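You operate a simulated robot arm through the tools that you are given. There is no shell and no other tool. Be economical: measure what you need, move in short steps, check, and stop when the job is done.

You are at the controls of a simulated robot arm. One attempt, no reset.

JOB
Lift the clear glass off the tray, scrub off the tea stain and put the glass back.
Fine: the glass waits on the yellow mat; use the pink cloth and put it back.

The check looks at the end state, three seconds after you hand in, the way a careful person would. Anything else that was tipped, shoved, dropped, spilled or broken makes it a failure. Flat cloth is picked up by pressing the open fingertips on it (5 to 10 N) and closing them slowly along it; thin cloth reads only 2 to 8 mm in the jaws.

ROBOT AND FRAMES
A 6-joint arm with a two-finger parallel gripper, fixed in place. Base frame: the origin is at the foot of the arm, x ahead of it, y to its left, z up; the work surface is at about z = 75. Readings come in cm, rad, newtons and seconds.
With the tool pointing down near the work surface it reaches from about 18 to 84 cm from the base axis. Its first joint turns from -2.897 to 2.897 rad. Payload 3.91 kg.
The TCP is the grasp point between the finger pads, 3 cm short of the fingertips. In the tool frame z runs along the fingers and y along their closing line. Largest opening 11 cm; finger width 2, thickness 1; the body of the gripper, 4.8 by 11.2 cm, starts 5.5 cm behind the TCP.
Orientation is that of the tool frame in the base frame, as [roll, pitch, yaw] about the fixed x, y, z axes, in that order (R = Rz(yaw) Ry(pitch) Rx(roll)). With the fingers straight down and closing along the base's y, the tool's x points along the base's -x, its y along +y and its z along -z.

CONTROLS
- The arm moves only by the tool step_arm. Its argument "commands" is a list of rows, each an object of numbers (a shift or turn left out is 0, a gripper value left out holds the last): "rx", "ry", "rz": the turn, a rotation vector about the tool's x, y, z in units of 180 degrees (1.0 is 180 degrees); "tx", "ty", "tz": the shift along the tool's x, y, z in units of 250 mm (1.0 is 250 mm); "gripper": the finger opening in cm, from 0 to 11. In form: [{"rx": .., "ry": .., "rz": .., "tx": .., "ty": .., "tz": .., "gripper": ..}, ...]. A call has 1 to 20 rows; each row is the pose to reach, as a shift and turn from the pose commanded when the call began, along the tool's axes at that moment. A call with a number of a shift or a turn outside -1 to 1 is refused whole. Rows are played at 5 a second. More than 5 cm and 0.15 rad between two rows, or a gripper value outside its range, and nothing of the call is played. A pose out of reach is approached as far as the arm can. The call stops where the force on the tool passes 80 N (or 10 N more than at its start, if that is more) or the arm is blocked; 0.2 s more then pass. The fingers move at their own pace (about 10.8 cm/s each) and stop on an object; they squeeze with about 23 N. The grip force told is the motor's: it shows also when the fingers shut on nothing. Time passes only in rows, and 0.2 s behind the last, so rows that repeat a pose let the fingers close. It gives the time, the measured TCP pose, the force on the tool (base axes), the opening and the grip force at its end, in the units of the frame above (readings bear some noise).
- Cameras (640 x 400 px; columns grow to the right, rows downward): "scene" is fixed at [5.11, -64.9, 133.77]; the picture's right is [0.96, -0.29, 0.00], its down [-0.26, -0.86, -0.44] and it looks along [0.13, 0.42, -0.90] (base axes); focal length 289 px, centre (320, 200). "wrist" rides on the gripper at [7.7, 0.7, -11.5] in the tool frame; the picture's right is [-0.09, 1.00, 0.00], its down [-0.80, -0.07, -0.59] and it looks along [-0.59, -0.05, 0.80] (tool axes); focal length 270 px, centre (320, 200). There is no depth. A picture from a camera that has moved, and an enlarged one, comes with that camera's place and axes in the base frame and with its lens.
- grab_frame(camera): a new picture of that camera. It takes no simulated time.
- move_column(by): slides the trunk up (or, below 0, down) by that many cm; the arm rides with it, the base frame stays. It gives what a move gives, with no picture.
- zoom(camera, box): a new picture of the part [left, top, right, bottom] of that camera's present view, enlarged. It takes no simulated time.
- close_job(): hands the job in; it is judged then, once.

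Work in short steps. Places have to be worked out from the pictures, the camera data and where the tool is seen: move nearer, look again, correct. Check each grasp and each placing, and mend what went wrong. You have 120 turns and 68 pictures in all, those below and enlarged ones among them. Open the gripper and draw the arm clear of the work before you hand the job in, unless the task says otherwise; then end with one line.

The tools are called after "Emit:" as a command line: name --argument value ..., lists and objects as JSON in quotes. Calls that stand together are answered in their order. step_arm: Moves the arm, as the interface text tells. Its arguments: {"type":"object","properties":{"commands":{"type":"array","items":{"type":"object","properties":{"rx":{"type":"number"},"ry":{"type":"number"},"rz":{"type":"number"},"tx":{"type":"number"},"ty":{"type":"number"},"tz":{"type":"number"},"gripper":{"type":"number"}}}}},"required":["commands"]} The other tools are called the same way: move_column (by) slides the trunk up or down; grab_frame (camera) takes a picture; zoom (camera, box) takes an enlarged picture of a part of a camera's view; close_job () hands the job in.

At the start:

```text
t: 0.0
tcp_pos: [27.59, -43.84, 98.42]
tool_rot: [3.141, 0.0, -3.14]
force: [0.2, -0.8, -0.4]
width: 11.02
finger_force: 0.0
trunk travel left (down, up): [-42.5, 11.5]
```

scene: 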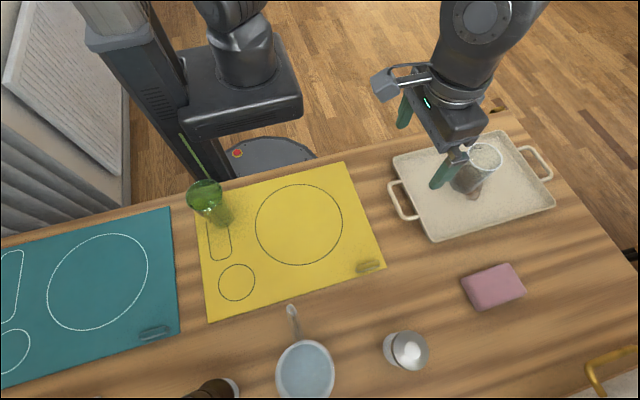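
wrist: 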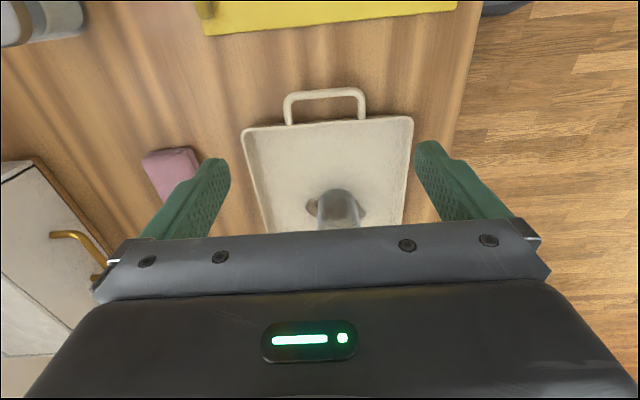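

The glass stands on the tray to the right, with something brownish below it. I'll enlarge both areas to find the stain, the glass and the cloth.

Emit:
zoom --camera "scene" --box '[380, 120, 560, 320]'

Emit:
zoom --camera "wrist" --box '[120, 70, 440, 250]'

Emit:
zoom --camera "scene" --box '[170, 130, 400, 330]'

```text
2.00 times, centred on (470, 220) of scene
camera zoom: at [5.11, -64.9, 133.77], right [0.96, -0.29, 0.0], down [-0.26, -0.86, -0.44], along [0.13, 0.42, -0.9], focal length 578 px, centre (20, 160)
```

zoom: 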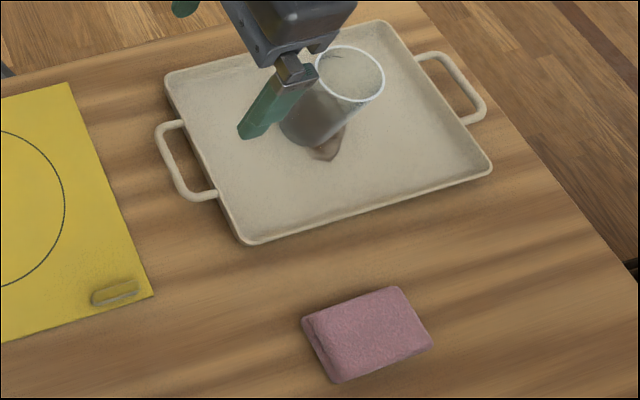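

```text
2.00 times, centred on (280, 160) of wrist
camera zoom: at [19.83, -43.08, 109.71], right [0.09, 1.0, 0.0], down [0.8, -0.07, 0.59], along [0.59, -0.05, -0.8], focal length 541 px, centre (400, 280)
```

zoom: 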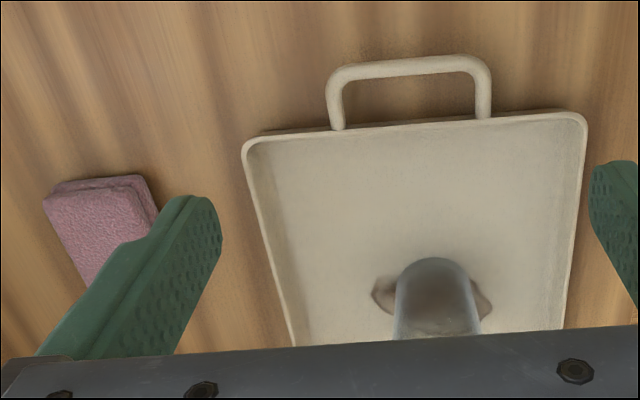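

```text
2.00 times, centred on (285, 230) of scene
camera zoom: at [5.11, -64.9, 133.77], right [0.96, -0.29, 0.0], down [-0.26, -0.86, -0.44], along [0.13, 0.42, -0.9], focal length 578 px, centre (390, 140)
```

zoom: 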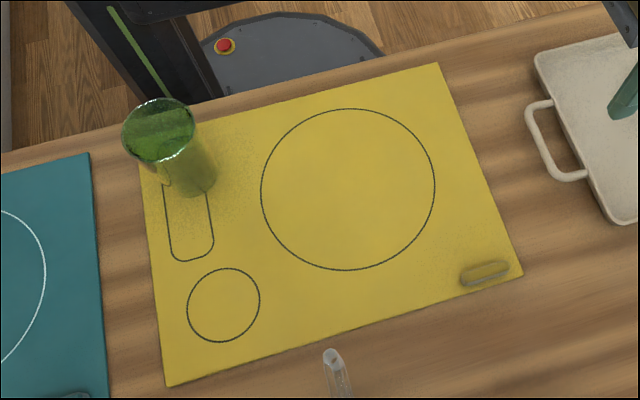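

The stain lies on the tray under the glass, and a folded pink cloth sits at the front right. I estimate the glass axis near (46.2, -43) with its rim at z≈86, so I'll move above it and look.

Emit:
step_arm --commands '[{"tx": -0.15, "ty": 0.01}, {"tx": -0.3, "ty": 0.02}, {"tx": -0.45, "ty": 0.03}, {"tx": -0.6, "ty": 0.036}, {"tx": -0.744, "ty": 0.036}, {"tx": -0.744, "ty": 0.036}]'

Emit:
grab_frame --camera "wrist"

Emit:
grab_frame --camera "scene"

```text
t: 1.4
tcp_pos: [46.26, -42.96, 98.46]
tool_rot: [3.141, 0.002, -3.141]
force: [0.0, 0.3, 0.2]
width: 10.99
finger_force: 0.1
trunk travel left (down, up): [-42.5, 11.5]
```

```text
62 pictures are left
camera wrist: at [38.56, -42.23, 109.84], right [0.09, 1.0, 0.0], down [0.8, -0.07, 0.59], along [0.59, -0.05, -0.8], focal length 270 px, centre (320, 200)
```

wrist: 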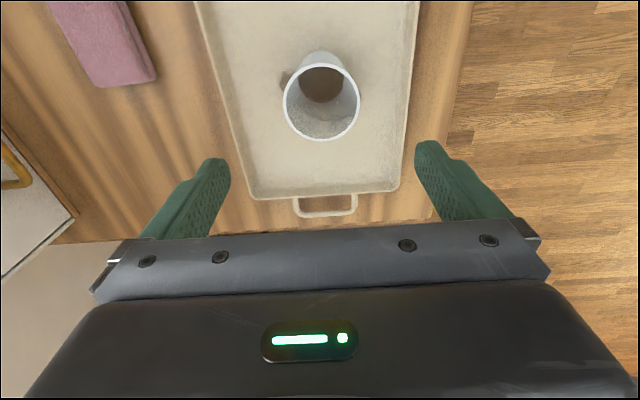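

```text
61 pictures are left
```

scene: 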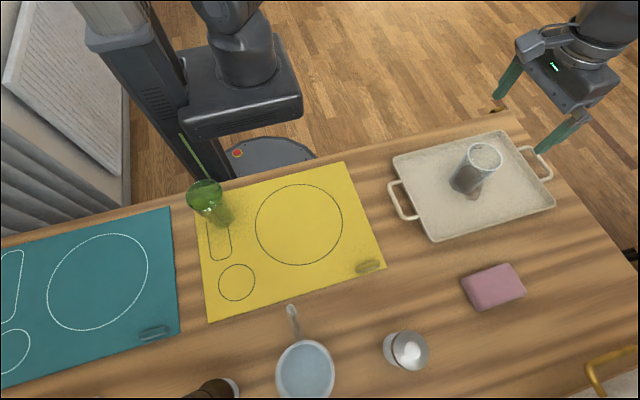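

Both views agree on the glass axis at about (46.1, -42.9), with a rim about 7 cm across. I'll go straight down to TCP z≈82.2 with the fingers open, then check before closing.

Emit:
step_arm --commands '[{"tz": 0.15}, {"tz": 0.3}, {"tz": 0.42}, {"tz": 0.54}, {"tz": 0.6}, {"tz": 0.65}, {"tz": 0.65}]'

Emit:
grab_frame --camera "wrist"

Emit:
zoom --camera "scene" --box '[380, 80, 600, 260]'

```text
t: 3.0
tcp_pos: [46.07, -43.0, 82.1]
tool_rot: [3.141, 0.0, -3.14]
force: [1.2, -0.3, 0.3]
width: 11.01
finger_force: 0.1
trunk travel left (down, up): [-42.5, 11.5]
```

```text
60 pictures are left
camera wrist: at [38.34, -42.29, 93.45], right [0.09, 1.0, 0.0], down [0.8, -0.07, 0.59], along [0.59, -0.05, -0.8], focal length 270 px, centre (320, 200)
```

wrist: 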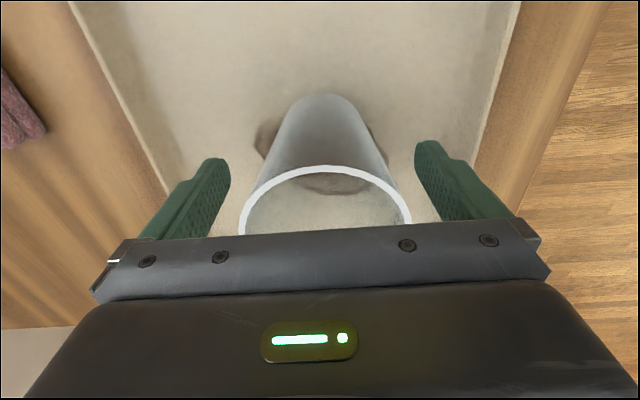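

```text
2.22 times, centred on (490, 170) of scene
camera zoom: at [5.11, -64.9, 133.77], right [0.96, -0.29, 0.0], down [-0.26, -0.86, -0.44], along [0.13, 0.42, -0.9], focal length 642 px, centre (-58, 267)
```

zoom: 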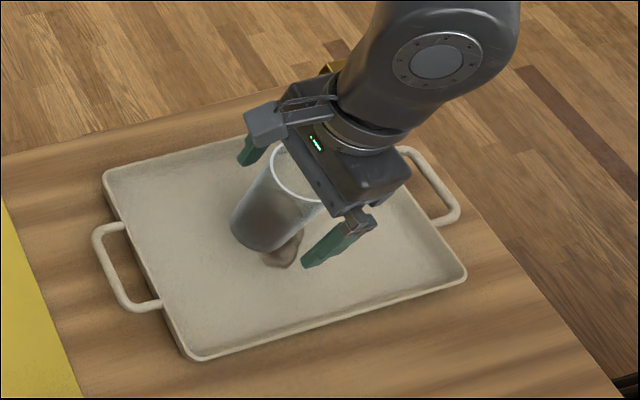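

The fingers straddle the glass evenly, so I'll close on it.

Emit:
step_arm --commands '[{"gripper": 9}, {"gripper": 8}, {"gripper": 7}, {"gripper": 6}, {"gripper": 5}, {"gripper": 5}, {"gripper": 5}]'

```text
t: 4.6
tcp_pos: [46.11, -42.98, 82.1]
tool_rot: [-3.14, 0.0, -3.141]
force: [0.2, -0.8, 0.5]
width: 6.72
finger_force: 22.6
trunk travel left (down, up): [-42.5, 11.5]
```

Held at 6.72 cm with 22.6 N. I'll lift it straight up.

Emit:
step_arm --commands '[{"tz": -0.04}, {"tz": -0.12}, {"tz": -0.22}, {"tz": -0.34}, {"tz": -0.46}, {"tz": -0.56}, {"tz": -0.56}]'

Emit:
grab_frame --camera "scene"

Emit:
grab_frame --camera "wrist"

```text
t: 6.2
tcp_pos: [46.17, -42.62, 96.23]
tool_rot: [3.141, 0.0, 3.141]
force: [-0.6, -0.2, -1.0]
width: 6.73
finger_force: 22.7
trunk travel left (down, up): [-42.5, 11.5]
```

```text
58 pictures are left
```

scene: 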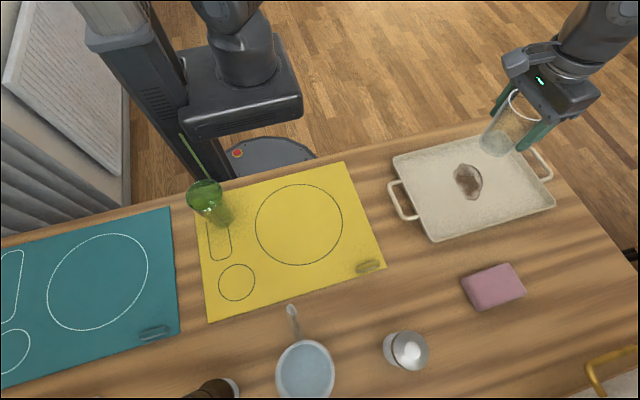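

```text
57 pictures are left
camera wrist: at [38.37, -42.0, 107.47], right [0.09, 1.0, 0.0], down [0.8, -0.07, 0.59], along [0.59, -0.05, -0.8], focal length 270 px, centre (320, 200)
```

wrist: 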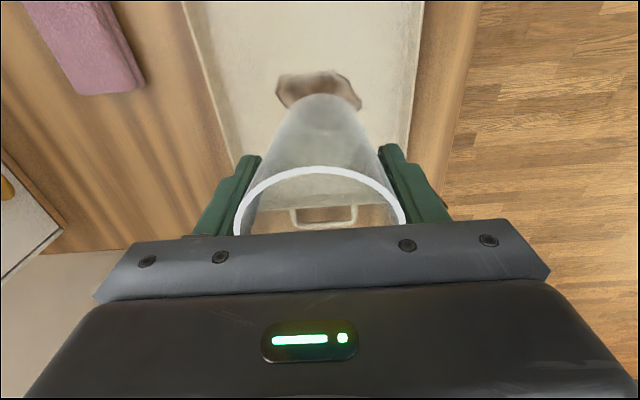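

The glass is off the tray and the stain shows at scene (467, 182). I'll carry the glass toward the mat at about (13, -42.5).

Emit:
step_arm --commands '[{"tx": 0.08}, {"tx": 0.2}, {"tx": 0.34}, {"tx": 0.48}, {"tx": 0.62}, {"tx": 0.76}, {"tx": 0.86}, {"tx": 0.92}, {"tx": 0.92}]'

Emit:
step_arm --commands '[{"tx": 0.06}, {"tx": 0.16}, {"tx": 0.28}, {"tx": 0.36}, {"tx": 0.4}, {"tx": 0.4}]'

Emit:
grab_frame --camera "scene"

```text
t: 8.2
tcp_pos: [23.29, -42.84, 96.25]
tool_rot: [3.141, -0.001, 3.141]
force: [-0.8, 0.8, -2.4]
width: 6.71
finger_force: 22.9
trunk travel left (down, up): [-42.5, 11.5]
```

```text
t: 9.6
tcp_pos: [13.17, -42.74, 96.07]
tool_rot: [-3.141, -0.001, -3.141]
force: [-0.4, 0.2, -2.9]
width: 6.72
finger_force: 23.2
trunk travel left (down, up): [-42.5, 11.5]
```

```text
56 pictures are left
```

scene: 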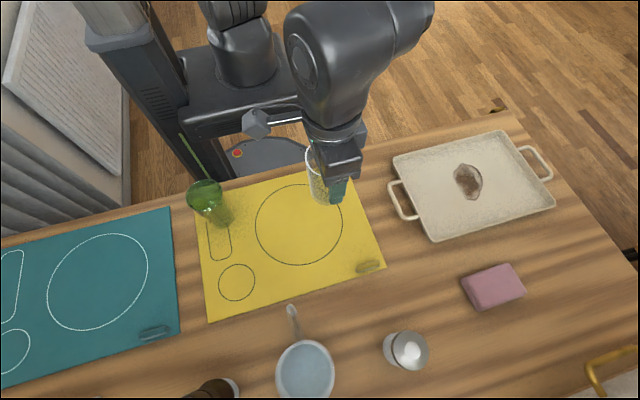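

The glass hangs over the mat. I'll lower it to just above the surface, then feel for contact in small steps.

Emit:
step_arm --commands '[{"tz": 0.14}, {"tz": 0.28}, {"tz": 0.4}, {"tz": 0.5}, {"tz": 0.55}, {"tz": 0.55}]'

Emit:
zoom --camera "scene" --box '[240, 110, 420, 290]'

```text
t: 11.0
tcp_pos: [13.05, -42.96, 82.25]
tool_rot: [3.141, -0.001, 3.141]
force: [-0.3, -0.3, -2.1]
width: 6.73
finger_force: 23.6
trunk travel left (down, up): [-42.5, 11.5]
```

```text
2.22 times, centred on (330, 200) of scene
camera zoom: at [5.11, -64.9, 133.77], right [0.96, -0.29, 0.0], down [-0.26, -0.86, -0.44], along [0.13, 0.42, -0.9], focal length 642 px, centre (298, 200)
```

zoom: 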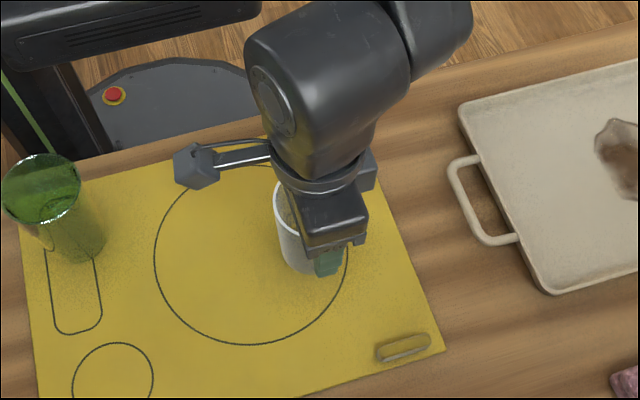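

No contact yet. I'll lower in small increments.

Emit:
step_arm --commands '[{"tz": 0.008}, {"tz": 0.016}, {"tz": 0.016}]'

Emit:
step_arm --commands '[{"tz": 0.008}, {"tz": 0.016}, {"tz": 0.016}]'

```text
t: 11.8
tcp_pos: [13.2, -42.78, 82.08]
tool_rot: [3.141, 0.0, -3.141]
force: [-1.1, -0.1, 17.2]
width: 6.76
finger_force: 22.8
trunk travel left (down, up): [-42.5, 11.5]
```

```text
t: 12.6
tcp_pos: [13.11, -42.84, 81.62]
tool_rot: [3.141, 0.001, 3.141]
force: [-1.3, -0.7, 17.5]
width: 6.71
finger_force: 23.0
trunk travel left (down, up): [-42.5, 11.5]
```

Contact at 17 N, so the glass is standing on the mat. I'll open the fingers, rise and check.

Emit:
step_arm --commands '[{"gripper": 7.2}, {"gripper": 8}, {"gripper": 9.5}, {"gripper": 11}, {"gripper": 11}, {"tz": -0.1}, {"tz": -0.24}, {"tz": -0.4}, {"tz": -0.56}, {"tz": -0.56}]'

Emit:
grab_frame --camera "wrist"

Emit:
grab_frame --camera "scene"

```text
t: 14.8
tcp_pos: [13.22, -42.87, 95.54]
tool_rot: [-3.141, 0.0, -3.14]
force: [-0.2, -1.2, 0.2]
width: 11.0
finger_force: 0.1
trunk travel left (down, up): [-42.5, 11.5]
```

```text
54 pictures are left
camera wrist: at [5.49, -42.17, 106.9], right [0.09, 1.0, 0.0], down [0.8, -0.07, 0.59], along [0.59, -0.05, -0.8], focal length 270 px, centre (320, 200)
```

wrist: 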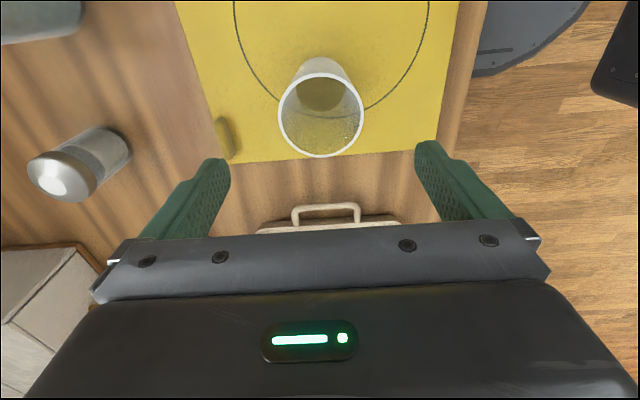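

```text
53 pictures are left
```

scene: 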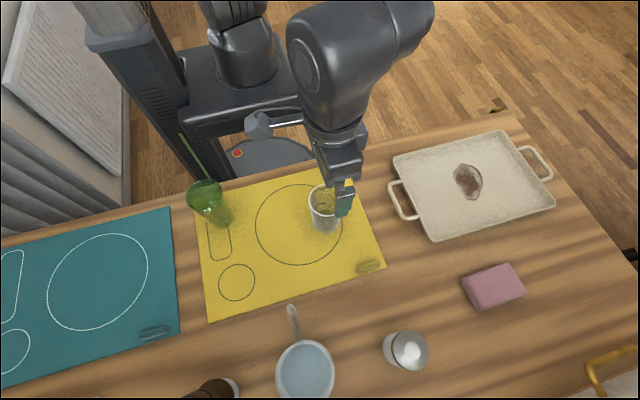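

The glass stands upright near (13, -43). The cloth is a folded pad of about 10 × 6 cm, aligned with the axes and centred near (39.7, -65.5). I'll go above it and look.

Emit:
step_arm --commands '[{"tx": -0.12}, {"tx": -0.26, "ty": -0.08}, {"tx": -0.38, "ty": -0.2}, {"tx": -0.5, "ty": -0.32}, {"tx": -0.62, "ty": -0.44}, {"tx": -0.74, "ty": -0.56}, {"tx": -0.86, "ty": -0.68}, {"tx": -0.96, "ty": -0.78}, {"tx": -1.0, "ty": -0.86}, {"tx": -1.0, "ty": -0.9}, {"tx": -1.0, "ty": -0.9}]'

Emit:
grab_frame --camera "wrist"

Emit:
grab_frame --camera "scene"

```text
t: 17.2
tcp_pos: [38.09, -65.32, 95.61]
tool_rot: [3.141, 0.0, 3.141]
force: [0.1, -0.6, 0.0]
width: 10.98
finger_force: 0.0
trunk travel left (down, up): [-42.5, 11.5]
```

```text
52 pictures are left
camera wrist: at [30.39, -64.62, 106.86], right [0.09, 1.0, 0.0], down [0.8, -0.07, 0.59], along [0.59, -0.05, -0.8], focal length 270 px, centre (320, 200)
```

wrist: 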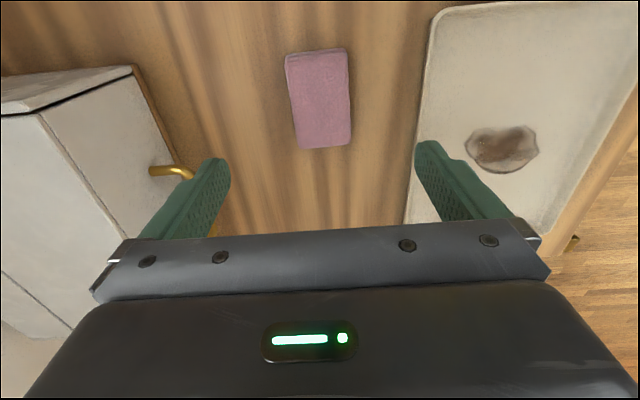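

```text
51 pictures are left
```

scene: 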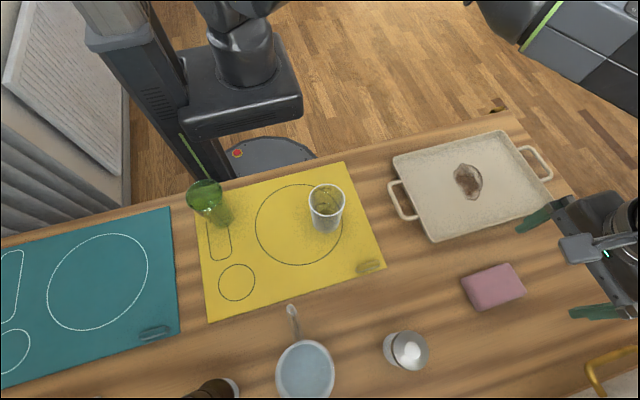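

The cloth is centred near (39.3, -65.3). I'll descend around it with open fingers and stop a little above the table.

Emit:
step_arm --commands '[{"tx": -0.03, "tz": 0.12}, {"tx": -0.048, "tz": 0.28}, {"tx": -0.048, "tz": 0.42}, {"tx": -0.048, "tz": 0.54}, {"tx": -0.048, "tz": 0.62}, {"tx": -0.048, "tz": 0.66}, {"tx": -0.048, "tz": 0.66}]'

Emit:
grab_frame --camera "wrist"

Emit:
zoom --camera "scene" --box '[420, 220, 560, 340]'

```text
t: 18.8
tcp_pos: [39.57, -65.44, 79.0]
tool_rot: [-3.14, 0.0, -3.141]
force: [1.2, -0.2, -0.1]
width: 11.02
finger_force: 0.1
trunk travel left (down, up): [-42.5, 11.5]
```

```text
50 pictures are left
camera wrist: at [31.76, -64.69, 90.33], right [0.09, 1.0, 0.0], down [0.8, -0.07, 0.59], along [0.59, -0.05, -0.8], focal length 270 px, centre (320, 200)
```

wrist: 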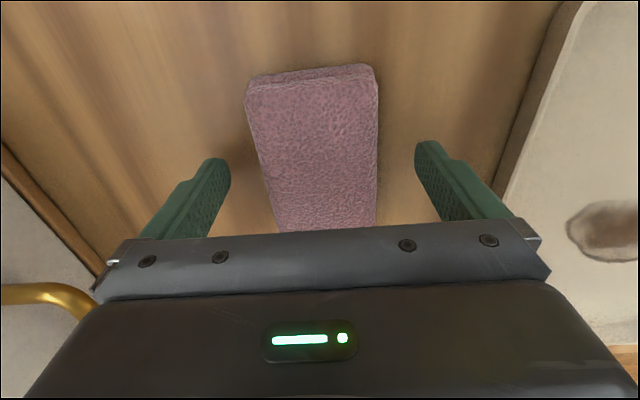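

```text
3.33 times, centred on (490, 280) of scene
camera zoom: at [5.11, -64.9, 133.77], right [0.96, -0.29, 0.0], down [-0.26, -0.86, -0.44], along [0.13, 0.42, -0.9], focal length 963 px, centre (-247, -67)
```

zoom: 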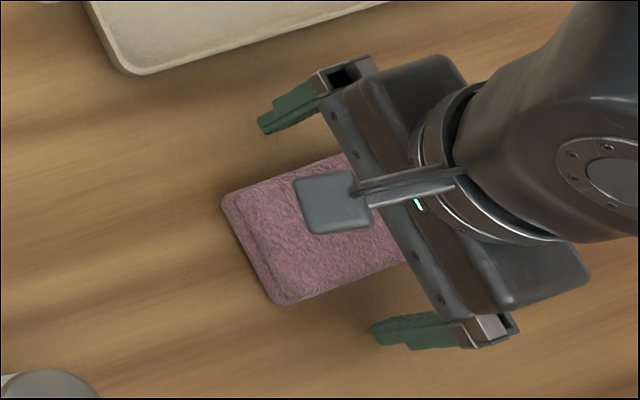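

The pad sits between the fingers, with the tips at about z=76. I'll lower 2 mm and close slowly on its long sides.

Emit:
step_arm --commands '[{"tz": 0.008, "gripper": 10}, {"tz": 0.008, "gripper": 9}, {"tz": 0.008, "gripper": 8}, {"tz": 0.008, "gripper": 7}, {"tz": 0.008, "gripper": 6.4}, {"tz": 0.008, "gripper": 5.8}, {"tz": 0.008, "gripper": 5.2}, {"tz": 0.008, "gripper": 4.6}, {"tz": 0.008, "gripper": 4.6}]'

Emit:
grab_frame --camera "wrist"

```text
t: 20.8
tcp_pos: [39.56, -65.38, 78.77]
tool_rot: [3.141, 0.001, 3.141]
force: [0.7, -0.9, 0.0]
width: 6.39
finger_force: 22.5
trunk travel left (down, up): [-42.5, 11.5]
```

```text
48 pictures are left
camera wrist: at [31.75, -64.71, 90.1], right [0.09, 1.0, 0.0], down [0.8, -0.07, 0.59], along [0.59, -0.05, -0.8], focal length 270 px, centre (320, 200)
```

wrist: 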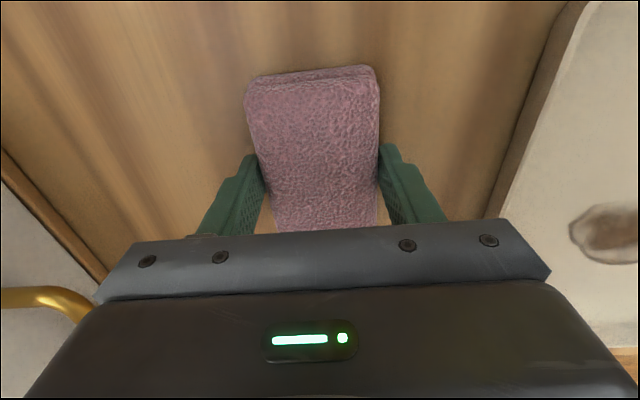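

Firm grip at 6.39 cm and 22.5 N; the home pose is TCP (39.56, -65.4, 78.8). I'll lift it and carry it over the stain at about (47.6, -42.8).

Emit:
step_arm --commands '[{"tz": -0.08}, {"tz": -0.2}, {"tz": -0.32}, {"tz": -0.4}, {"tz": -0.4}, {"tz": -0.4, "ty": 0.1, "tx": -0.04}, {"tz": -0.4, "ty": 0.24, "tx": -0.1}, {"tz": -0.4, "ty": 0.38, "tx": -0.16}, {"tz": -0.4, "ty": 0.52, "tx": -0.22}, {"tz": -0.4, "ty": 0.66, "tx": -0.28}, {"tz": -0.4, "ty": 0.8, "tx": -0.32}, {"tz": -0.4, "ty": 0.9, "tx": -0.32}, {"tz": -0.4, "ty": 0.9, "tx": -0.32}]'

Emit:
grab_frame --camera "wrist"

Emit:
zoom --camera "scene" --box '[380, 80, 600, 260]'

```text
t: 23.6
tcp_pos: [47.37, -43.13, 88.74]
tool_rot: [-3.141, 0.0, -3.14]
force: [-0.1, -0.3, -0.1]
width: 6.4
finger_force: 23.1
trunk travel left (down, up): [-42.5, 11.5]
```

```text
47 pictures are left
camera wrist: at [39.73, -42.41, 100.12], right [0.09, 1.0, 0.0], down [0.8, -0.07, 0.59], along [0.59, -0.05, -0.8], focal length 270 px, centre (320, 200)
```

wrist: 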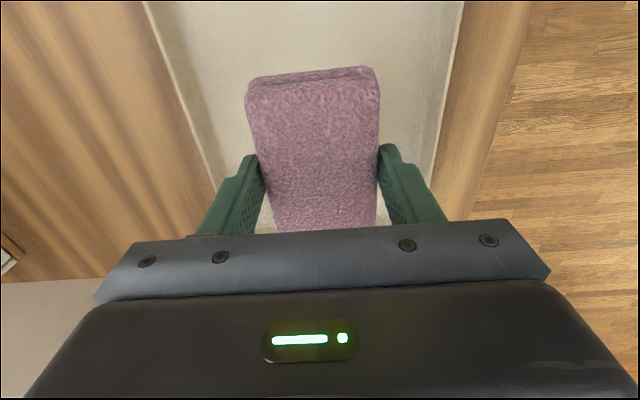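

```text
2.22 times, centred on (490, 170) of scene
camera zoom: at [5.11, -64.9, 133.77], right [0.96, -0.29, 0.0], down [-0.26, -0.86, -0.44], along [0.13, 0.42, -0.9], focal length 642 px, centre (-58, 267)
```

zoom: 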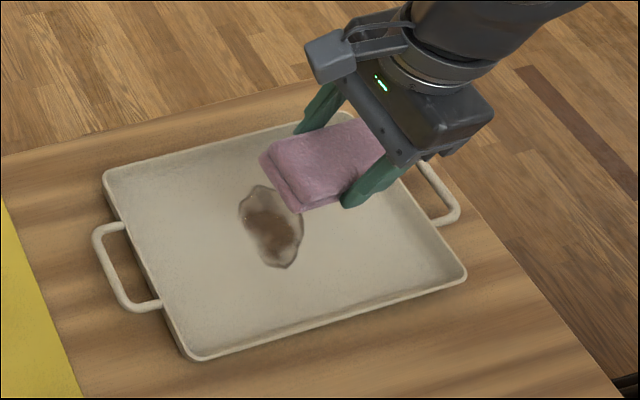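

The pad is level and above the stain. I'll lower to just short of the tray floor, then feel for contact.

Emit:
step_arm --commands '[{"tz": 0.12}, {"tz": 0.24}, {"tz": 0.31}, {"tz": 0.335}, {"tz": 0.335}]'

Emit:
step_arm --commands '[{"tz": 0.008}, {"tz": 0.016}, {"tz": 0.016}]'

Emit:
step_arm --commands '[{"tz": 0.008}, {"tz": 0.008}]'

```text
t: 24.8
tcp_pos: [47.53, -42.85, 80.56]
tool_rot: [-3.141, -0.001, -3.141]
force: [0.4, -0.7, -1.1]
width: 6.39
finger_force: 23.5
trunk travel left (down, up): [-42.5, 11.5]
```

```text
t: 25.6
tcp_pos: [47.59, -42.86, 79.97]
tool_rot: [3.141, 0.0, -3.141]
force: [-0.5, -0.4, -0.7]
width: 6.38
finger_force: 23.2
trunk travel left (down, up): [-42.5, 11.5]
```

```text
t: 26.2
tcp_pos: [47.43, -42.95, 79.83]
tool_rot: [3.14, 0.0, 3.14]
force: [0.1, -0.6, -0.2]
width: 6.39
finger_force: 23.2
trunk travel left (down, up): [-42.5, 11.5]
```

Emit:
step_arm --commands '[{"tz": 0.008}, {"tz": 0.008}]'

Emit:
step_arm --commands '[{"tz": 0.008}, {"tz": 0.008}]'

```text
t: 26.8
tcp_pos: [47.42, -42.85, 79.62]
tool_rot: [-3.141, 0.001, -3.142]
force: [0.0, 0.7, 0.0]
width: 6.4
finger_force: 22.8
trunk travel left (down, up): [-42.5, 11.5]
```

```text
t: 27.4
tcp_pos: [47.16, -42.84, 79.46]
tool_rot: [-3.141, 0.0, -3.141]
force: [0.3, -0.3, -0.6]
width: 6.42
finger_force: 23.0
trunk travel left (down, up): [-42.5, 11.5]
```

Still no contact at 79.46, so I'll keep going in 2 mm steps.

Emit:
step_arm --commands '[{"tz": 0.008}, {"tz": 0.008}]'

Emit:
step_arm --commands '[{"tz": 0.006}, {"tz": 0.006}]'

```text
t: 28.0
tcp_pos: [47.42, -42.89, 79.39]
tool_rot: [3.141, 0.0, 3.141]
force: [0.3, -0.2, -0.4]
width: 6.39
finger_force: 23.6
trunk travel left (down, up): [-42.5, 11.5]
```

```text
t: 28.6
tcp_pos: [47.45, -42.9, 79.21]
tool_rot: [-3.141, 0.0, -3.141]
force: [-0.6, 0.2, -0.1]
width: 6.4
finger_force: 22.6
trunk travel left (down, up): [-42.5, 11.5]
```

Emit:
step_arm --commands '[{"tz": 0.006}, {"tz": 0.006}]'

Emit:
zoom --camera "scene" --box '[380, 80, 600, 260]'

```text
t: 29.2
tcp_pos: [47.47, -42.94, 79.13]
tool_rot: [-3.139, 0.002, 3.141]
force: [-0.6, -0.1, 6.8]
width: 6.41
finger_force: 23.0
trunk travel left (down, up): [-42.5, 11.5]
```

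```text
2.22 times, centred on (490, 170) of scene
camera zoom: at [5.11, -64.9, 133.77], right [0.96, -0.29, 0.0], down [-0.26, -0.86, -0.44], along [0.13, 0.42, -0.9], focal length 642 px, centre (-58, 267)
```

zoom: 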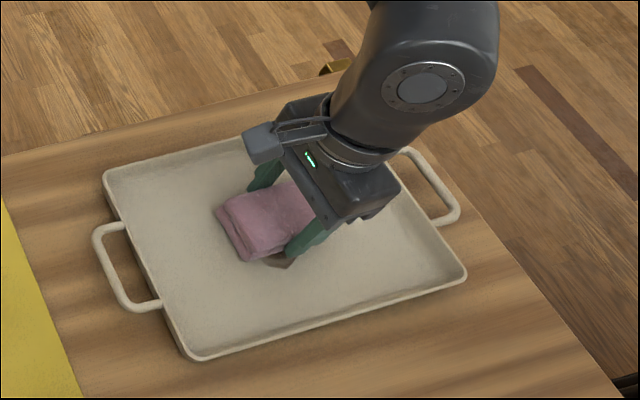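

Contact at 79.1 with 6.8 N. I'll scrub gently along y across the stain and watch the force.

Emit:
step_arm --commands '[{"ty": 0.04}, {"ty": 0.08}, {"ty": 0.12}, {"ty": 0.16}, {"ty": 0.12}, {"ty": 0.08}, {"ty": 0.04}, {"ty": 0}, {"ty": -0.04}, {"ty": -0.08}, {"ty": -0.12}, {"ty": -0.16}, {"ty": -0.16}]'

Emit:
zoom --camera "scene" --box '[380, 80, 600, 260]'

```text
t: 32.0
tcp_pos: [47.31, -46.95, 79.06]
tool_rot: [-3.14, 0.002, 3.141]
force: [0.9, 4.4, 14.0]
width: 6.41
finger_force: 22.8
trunk travel left (down, up): [-42.5, 11.5]
```

```text
2.22 times, centred on (490, 170) of scene
camera zoom: at [5.11, -64.9, 133.77], right [0.96, -0.29, 0.0], down [-0.26, -0.86, -0.44], along [0.13, 0.42, -0.9], focal length 642 px, centre (-58, 267)
```

zoom: 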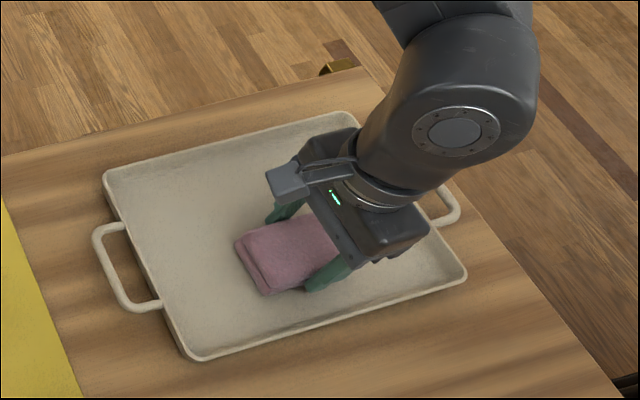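

The tray hasn't moved and the stain is already fading. I'll do more strokes with small x shifts.

Emit:
step_arm --commands '[{"ty": 0.06, "tx": 0.03}, {"ty": 0.12, "tx": 0.03}, {"ty": 0.18, "tx": 0.03}, {"ty": 0.24, "tx": 0.03}, {"ty": 0.32, "tx": 0.03}, {"ty": 0.26, "tx": -0.03}, {"ty": 0.2, "tx": -0.03}, {"ty": 0.14, "tx": -0.03}, {"ty": 0.08, "tx": -0.03}, {"ty": 0.0, "tx": -0.03}, {"ty": 0.06, "tx": 0}, {"ty": 0.12}, {"ty": 0.18}, {"ty": 0.24}, {"ty": 0.32}, {"ty": 0.26}, {"ty": 0.2}, {"ty": 0.14}, {"ty": 0.08}, {"ty": 0}]'

Emit:
step_arm --commands '[{"ty": 0.06, "tx": 0.03}, {"ty": 0.12, "tx": 0.03}, {"ty": 0.18, "tx": 0.03}, {"ty": 0.24, "tx": 0.03}, {"ty": 0.32, "tx": 0.03}, {"ty": 0.26, "tx": -0.03}, {"ty": 0.2, "tx": -0.03}, {"ty": 0.14, "tx": -0.03}, {"ty": 0.08, "tx": -0.03}, {"ty": 0.0, "tx": -0.03}, {"ty": 0.06, "tx": 0}, {"ty": 0.12}, {"ty": 0.18}, {"ty": 0.24}, {"ty": 0.32}, {"ty": 0.26}, {"ty": 0.2}, {"ty": 0.16}, {"ty": 0.16}]'

Emit:
step_arm --commands '[{"tz": -0.1}, {"tz": -0.24}, {"tz": -0.36}, {"tz": -0.36}]'

Emit:
grab_frame --camera "wrist"

Emit:
zoom --camera "scene" --box '[380, 80, 600, 260]'

```text
t: 36.2
tcp_pos: [47.15, -46.83, 79.11]
tool_rot: [-3.14, 0.001, -3.14]
force: [-0.2, 5.0, 17.2]
width: 6.37
finger_force: 23.4
trunk travel left (down, up): [-42.5, 11.5]
```

```text
t: 40.2
tcp_pos: [47.3, -42.73, 78.99]
tool_rot: [-3.14, 0.001, -3.141]
force: [0.4, 8.0, 18.4]
width: 6.4
finger_force: 23.0
trunk travel left (down, up): [-42.5, 11.5]
```

```text
t: 41.2
tcp_pos: [47.57, -43.02, 88.03]
tool_rot: [3.14, 0.0, 3.141]
force: [0.0, -0.1, -0.3]
width: 6.39
finger_force: 23.1
trunk travel left (down, up): [-42.5, 11.5]
```

```text
43 pictures are left
camera wrist: at [39.75, -42.26, 99.27], right [0.09, 1.0, 0.0], down [0.8, -0.07, 0.59], along [0.59, -0.05, -0.8], focal length 270 px, centre (320, 200)
```

wrist: 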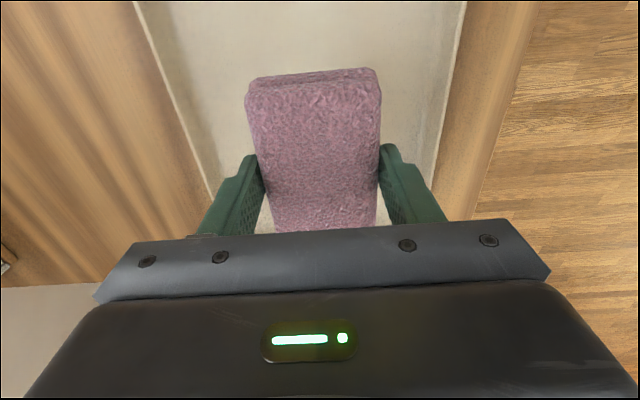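

```text
2.22 times, centred on (490, 170) of scene
camera zoom: at [5.11, -64.9, 133.77], right [0.96, -0.29, 0.0], down [-0.26, -0.86, -0.44], along [0.13, 0.42, -0.9], focal length 642 px, centre (-58, 267)
```

zoom: 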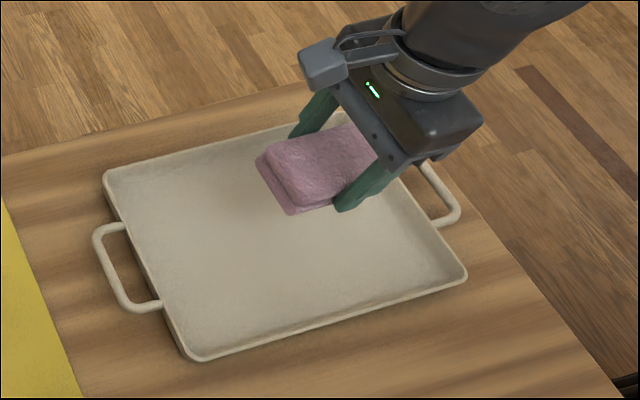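

The stain looks gone, perhaps with a faint trace left. I'll move the cloth aside over its home spot, still held, and inspect the tray closely.

Emit:
step_arm --commands '[{"ty": -0.12, "tx": 0.04}, {"ty": -0.28, "tx": 0.1}, {"ty": -0.42, "tx": 0.16}, {"ty": -0.56, "tx": 0.22}, {"ty": -0.7, "tx": 0.28}, {"ty": -0.82, "tx": 0.32}, {"ty": -0.9, "tx": 0.32}, {"ty": -0.9, "tx": 0.32}]'

Emit:
zoom --camera "scene" --box '[420, 140, 520, 220]'

Emit:
grab_frame --camera "wrist"

```text
t: 43.0
tcp_pos: [39.37, -65.36, 87.96]
tool_rot: [3.141, 0.001, 3.141]
force: [-0.2, 1.3, -0.8]
width: 6.38
finger_force: 23.5
trunk travel left (down, up): [-42.5, 11.5]
```

```text
5.00 times, centred on (470, 180) of scene
camera zoom: at [5.11, -64.9, 133.77], right [0.96, -0.29, 0.0], down [-0.26, -0.86, -0.44], along [0.13, 0.42, -0.9], focal length 1445 px, centre (-430, 300)
```

zoom: 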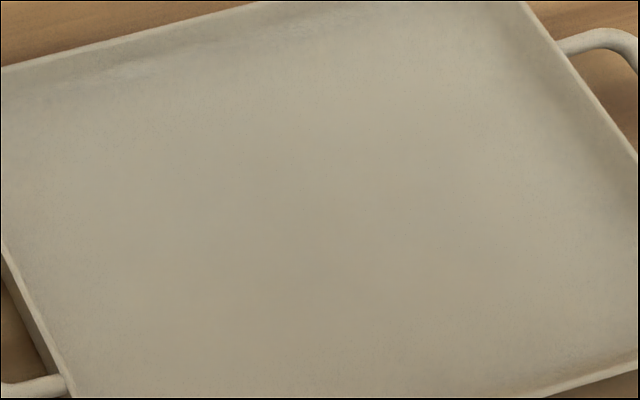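

```text
40 pictures are left
camera wrist: at [31.68, -64.73, 99.35], right [0.09, 1.0, 0.0], down [0.8, -0.07, 0.59], along [0.59, -0.05, -0.8], focal length 270 px, centre (320, 200)
```

wrist: 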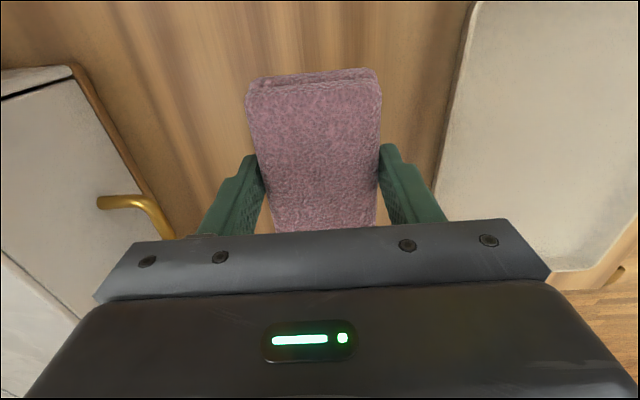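

It looks clean. I'll check one enlarged view from the wrist camera for leftover tint.

Emit:
zoom --camera "wrist" --box '[440, 60, 640, 280]'

Emit:
zoom --camera "scene" --box '[380, 110, 570, 250]'

```text
1.82 times, centred on (540, 170) of wrist
camera zoom: at [31.68, -64.73, 99.35], right [0.09, 1.0, 0.0], down [0.8, -0.07, 0.59], along [0.59, -0.05, -0.8], focal length 491 px, centre (-80, 254)
```

zoom: 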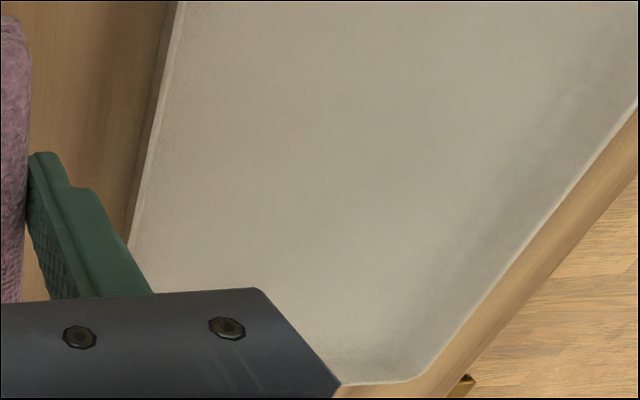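

```text
2.86 times, centred on (475, 180) of scene
camera zoom: at [5.11, -64.9, 133.77], right [0.96, -0.29, 0.0], down [-0.26, -0.86, -0.44], along [0.13, 0.42, -0.9], focal length 826 px, centre (-123, 257)
```

zoom: 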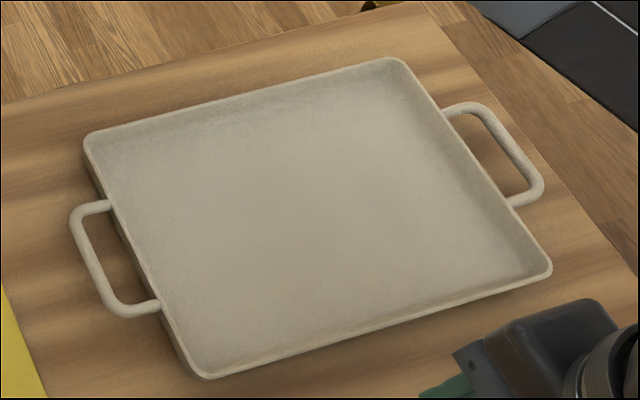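

The tray is clean and hasn't shifted. I'll put the cloth back at its home pose.

Emit:
step_arm --commands '[{"tz": 0.12}, {"tz": 0.24}, {"tz": 0.32}, {"tz": 0.35}, {"tz": 0.35}]'

Emit:
step_arm --commands '[{"tz": 0.006}, {"tz": 0.01}, {"tz": 0.01}]'

Emit:
step_arm --commands '[{"tz": 0.004}, {"tz": 0.004}]'

```text
t: 44.2
tcp_pos: [39.41, -65.41, 79.09]
tool_rot: [-3.14, 0.001, -3.141]
force: [0.4, -0.1, -0.4]
width: 6.39
finger_force: 23.3
trunk travel left (down, up): [-42.5, 11.5]
```

```text
t: 45.0
tcp_pos: [39.31, -65.59, 78.97]
tool_rot: [-3.141, 0.0, 3.14]
force: [0.2, 0.2, 0.0]
width: 6.4
finger_force: 23.4
trunk travel left (down, up): [-42.5, 11.5]
```

```text
t: 45.6
tcp_pos: [39.4, -65.4, 78.92]
tool_rot: [-3.142, 0.0, -3.14]
force: [-0.8, 0.5, -0.6]
width: 6.38
finger_force: 22.8
trunk travel left (down, up): [-42.5, 11.5]
```

No contact yet; a little further.

Emit:
step_arm --commands '[{"tz": 0.006}, {"tz": 0.006}]'

Emit:
step_arm --commands '[{"tz": 0.004}, {"tz": 0.004}]'

```text
t: 46.2
tcp_pos: [39.37, -65.39, 78.74]
tool_rot: [-3.141, 0.001, -3.141]
force: [-0.1, -0.2, 0.1]
width: 6.4
finger_force: 23.0
trunk travel left (down, up): [-42.5, 11.5]
```

```text
t: 46.8
tcp_pos: [39.34, -65.35, 78.58]
tool_rot: [3.142, 0.001, 3.14]
force: [-0.5, 0.1, 0.7]
width: 6.4
finger_force: 22.7
trunk travel left (down, up): [-42.5, 11.5]
```

Emit:
step_arm --commands '[{"tz": 0.006}, {"tz": 0.006}]'

```text
t: 47.4
tcp_pos: [39.45, -65.33, 78.54]
tool_rot: [-3.141, 0.0, 3.141]
force: [-0.7, -1.6, 6.5]
width: 6.39
finger_force: 22.4
trunk travel left (down, up): [-42.5, 11.5]
```

Contact at 6.5 N: the cloth is on the table. I'll release it, rise and check.

Emit:
step_arm --commands '[{"gripper": 6.8}, {"gripper": 7.5}, {"gripper": 9}, {"gripper": 11}, {"gripper": 11}, {"tz": -0.1}, {"tz": -0.24}, {"tz": -0.4}, {"tz": -0.56}, {"tz": -0.7}, {"tz": -0.7}]'

Emit:
grab_frame --camera "scene"

Emit:
grab_frame --camera "wrist"

```text
t: 49.8
tcp_pos: [39.68, -65.36, 96.01]
tool_rot: [-3.141, 0.001, -3.141]
force: [-0.1, 0.0, 0.0]
width: 11.01
finger_force: 0.1
trunk travel left (down, up): [-42.5, 11.5]
```

```text
37 pictures are left
```

scene: 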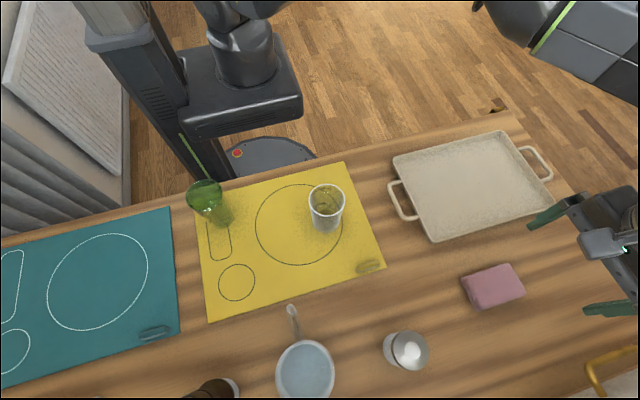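

```text
36 pictures are left
camera wrist: at [31.94, -64.78, 107.36], right [0.09, 1.0, 0.0], down [0.8, -0.07, 0.59], along [0.59, -0.05, -0.8], focal length 270 px, centre (320, 200)
```

wrist: 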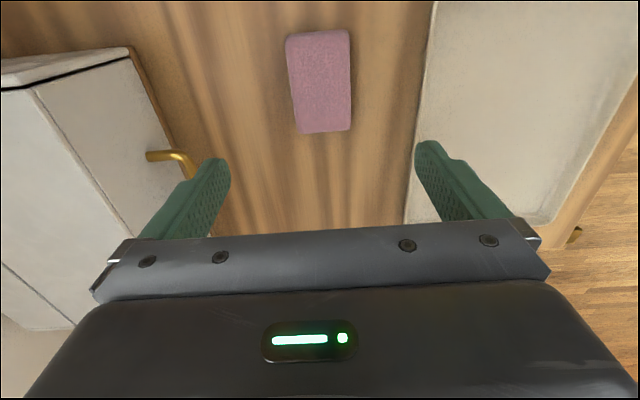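

The cloth is back in place. I'll return above the glass.

Emit:
step_arm --commands '[{"tx": 0.1, "ty": 0.04}, {"tx": 0.2, "ty": 0.14}, {"tx": 0.3, "ty": 0.26}, {"tx": 0.4, "ty": 0.38}, {"tx": 0.52, "ty": 0.5}, {"tx": 0.64, "ty": 0.62}, {"tx": 0.76, "ty": 0.74}, {"tx": 0.88, "ty": 0.84}, {"tx": 0.96, "ty": 0.9}, {"tx": 1.0, "ty": 0.9}, {"tx": 1.0, "ty": 0.9}]'

Emit:
step_arm --commands '[{"tx": 0.03}, {"tx": 0.05}, {"tx": 0.05}]'

Emit:
grab_frame --camera "wrist"

```text
t: 52.2
tcp_pos: [14.35, -42.92, 95.98]
tool_rot: [3.14, 0.002, -3.141]
force: [0.6, 0.3, 0.9]
width: 10.99
finger_force: 0.1
trunk travel left (down, up): [-42.5, 11.5]
```

```text
t: 53.0
tcp_pos: [13.25, -42.85, 95.94]
tool_rot: [-3.141, -0.001, -3.14]
force: [-0.3, -0.1, -0.1]
width: 11.01
finger_force: 0.2
trunk travel left (down, up): [-42.5, 11.5]
```

```text
35 pictures are left
camera wrist: at [5.41, -42.1, 107.28], right [0.09, 1.0, 0.0], down [0.8, -0.07, 0.59], along [0.59, -0.05, -0.8], focal length 270 px, centre (320, 200)
```

wrist: 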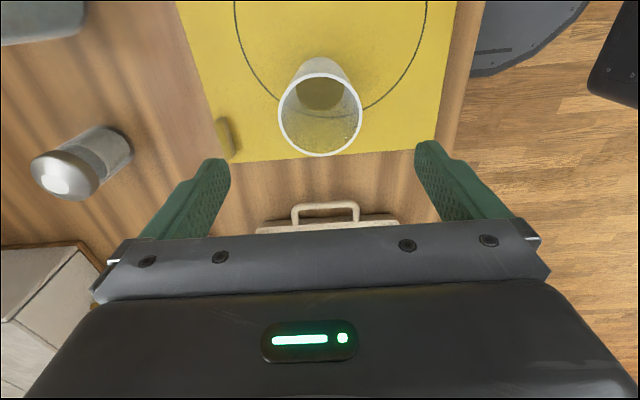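

Same alignment as when I released it. I'll descend to TCP z≈82 and close.

Emit:
step_arm --commands '[{"tz": 0.14}, {"tz": 0.28}, {"tz": 0.4}, {"tz": 0.5}, {"tz": 0.556}, {"tz": 0.556}, {"tz": 0.556, "gripper": 9}, {"tz": 0.556, "gripper": 8}, {"tz": 0.556, "gripper": 7}, {"tz": 0.556, "gripper": 6}, {"tz": 0.556, "gripper": 5}, {"tz": 0.556, "gripper": 5}, {"tz": 0.556, "gripper": 5}]'

```text
t: 55.8
tcp_pos: [13.12, -42.71, 81.92]
tool_rot: [-3.139, 0.0, 3.141]
force: [-0.2, -0.9, 0.4]
width: 6.71
finger_force: 23.0
trunk travel left (down, up): [-42.5, 11.5]
```

The glass is gripped at 6.71 cm. I'll lift it and carry it back to the tray.

Emit:
step_arm --commands '[{"tz": -0.04}, {"tz": -0.12}, {"tz": -0.22}, {"tz": -0.34}, {"tz": -0.46}, {"tz": -0.56}, {"tz": -0.56}]'

Emit:
step_arm --commands '[{"tx": -0.08}, {"tx": -0.2}, {"tx": -0.34}, {"tx": -0.48}, {"tx": -0.62}, {"tx": -0.76}, {"tx": -0.86}, {"tx": -0.92}, {"tx": -0.92}]'

Emit:
step_arm --commands '[{"tx": -0.06}, {"tx": -0.16}, {"tx": -0.28}, {"tx": -0.36}, {"tx": -0.4}, {"tx": -0.4}]'

Emit:
grab_frame --camera "scene"

```text
t: 57.4
tcp_pos: [12.91, -42.92, 96.15]
tool_rot: [3.141, -0.001, 3.141]
force: [1.3, 0.2, -1.5]
width: 6.7
finger_force: 23.2
trunk travel left (down, up): [-42.5, 11.5]
```

```text
t: 59.4
tcp_pos: [35.92, -42.85, 96.12]
tool_rot: [3.14, 0.0, -3.141]
force: [0.2, 0.1, -2.4]
width: 6.7
finger_force: 22.6
trunk travel left (down, up): [-42.5, 11.5]
```

```text
t: 60.8
tcp_pos: [46.1, -42.73, 95.87]
tool_rot: [3.141, 0.0, -3.14]
force: [-0.2, -1.0, -2.3]
width: 6.72
finger_force: 23.1
trunk travel left (down, up): [-42.5, 11.5]
```

```text
34 pictures are left
```

scene: 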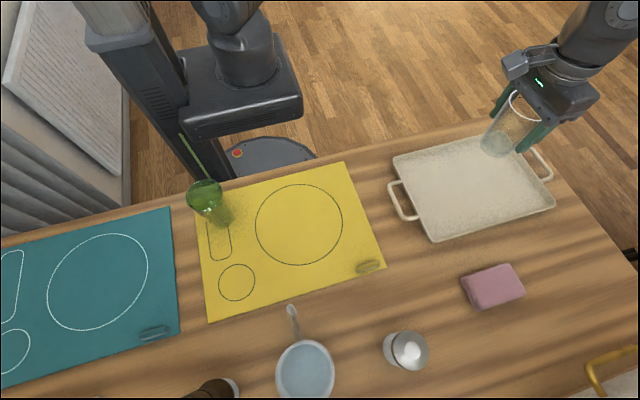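

It's over its original spot. I'll lower to just above the tray, then feel for contact.

Emit:
step_arm --commands '[{"tz": 0.14}, {"tz": 0.28}, {"tz": 0.4}, {"tz": 0.5}, {"tz": 0.53}, {"tz": 0.53}]'

Emit:
step_arm --commands '[{"tz": 0.008}, {"tz": 0.012}, {"tz": 0.012}]'

Emit:
step_arm --commands '[{"tz": 0.006}, {"tz": 0.006}]'

```text
t: 62.2
tcp_pos: [46.03, -42.93, 82.62]
tool_rot: [-3.141, 0.0, 3.14]
force: [-0.9, -1.1, -2.9]
width: 6.72
finger_force: 22.8
trunk travel left (down, up): [-42.5, 11.5]
```

```text
t: 63.0
tcp_pos: [46.12, -43.03, 82.4]
tool_rot: [-3.141, 0.001, -3.14]
force: [0.1, 0.6, -2.1]
width: 6.71
finger_force: 23.0
trunk travel left (down, up): [-42.5, 11.5]
```

```text
t: 63.6
tcp_pos: [46.1, -42.88, 82.34]
tool_rot: [3.141, 0.001, 3.141]
force: [0.3, -0.3, -2.3]
width: 6.71
finger_force: 23.0
trunk travel left (down, up): [-42.5, 11.5]
```

Emit:
step_arm --commands '[{"tz": 0.008}, {"tz": 0.008}]'

Emit:
step_arm --commands '[{"tz": 0.006}, {"tz": 0.006}]'

```text
t: 64.2
tcp_pos: [46.01, -42.92, 82.08]
tool_rot: [-3.141, 0.0, -3.141]
force: [0.5, 0.0, -3.0]
width: 6.7
finger_force: 23.2
trunk travel left (down, up): [-42.5, 11.5]
```

```text
t: 64.8
tcp_pos: [46.05, -42.89, 82.16]
tool_rot: [3.141, -0.001, -3.142]
force: [0.2, -0.4, -2.1]
width: 6.72
finger_force: 23.2
trunk travel left (down, up): [-42.5, 11.5]
```

Emit:
step_arm --commands '[{"tz": 0.006}, {"tz": 0.006}]'

Emit:
step_arm --commands '[{"tz": 0.005}, {"tz": 0.005}]'

```text
t: 65.4
tcp_pos: [46.24, -42.9, 82.01]
tool_rot: [-3.141, 0.0, -3.14]
force: [0.8, -0.9, -2.9]
width: 6.71
finger_force: 23.4
trunk travel left (down, up): [-42.5, 11.5]
```

```text
t: 66.0
tcp_pos: [46.07, -42.92, 81.91]
tool_rot: [-3.141, 0.002, -3.14]
force: [0.7, -0.3, -3.1]
width: 6.7
finger_force: 22.5
trunk travel left (down, up): [-42.5, 11.5]
```

Still in the air (-3 N is the glass's weight). I'll continue down.

Emit:
step_arm --commands '[{"tz": 0.006}, {"tz": 0.006}]'

Emit:
step_arm --commands '[{"tz": 0.005}, {"tz": 0.005}]'

```text
t: 66.6
tcp_pos: [46.08, -42.9, 81.76]
tool_rot: [-3.139, 0.002, 3.14]
force: [-0.1, -0.1, 10.4]
width: 6.7
finger_force: 22.6
trunk travel left (down, up): [-42.5, 11.5]
```

```text
t: 67.2
tcp_pos: [46.08, -42.87, 81.7]
tool_rot: [-3.139, 0.001, -3.141]
force: [2.9, -0.5, 17.5]
width: 6.71
finger_force: 22.5
trunk travel left (down, up): [-42.5, 11.5]
```

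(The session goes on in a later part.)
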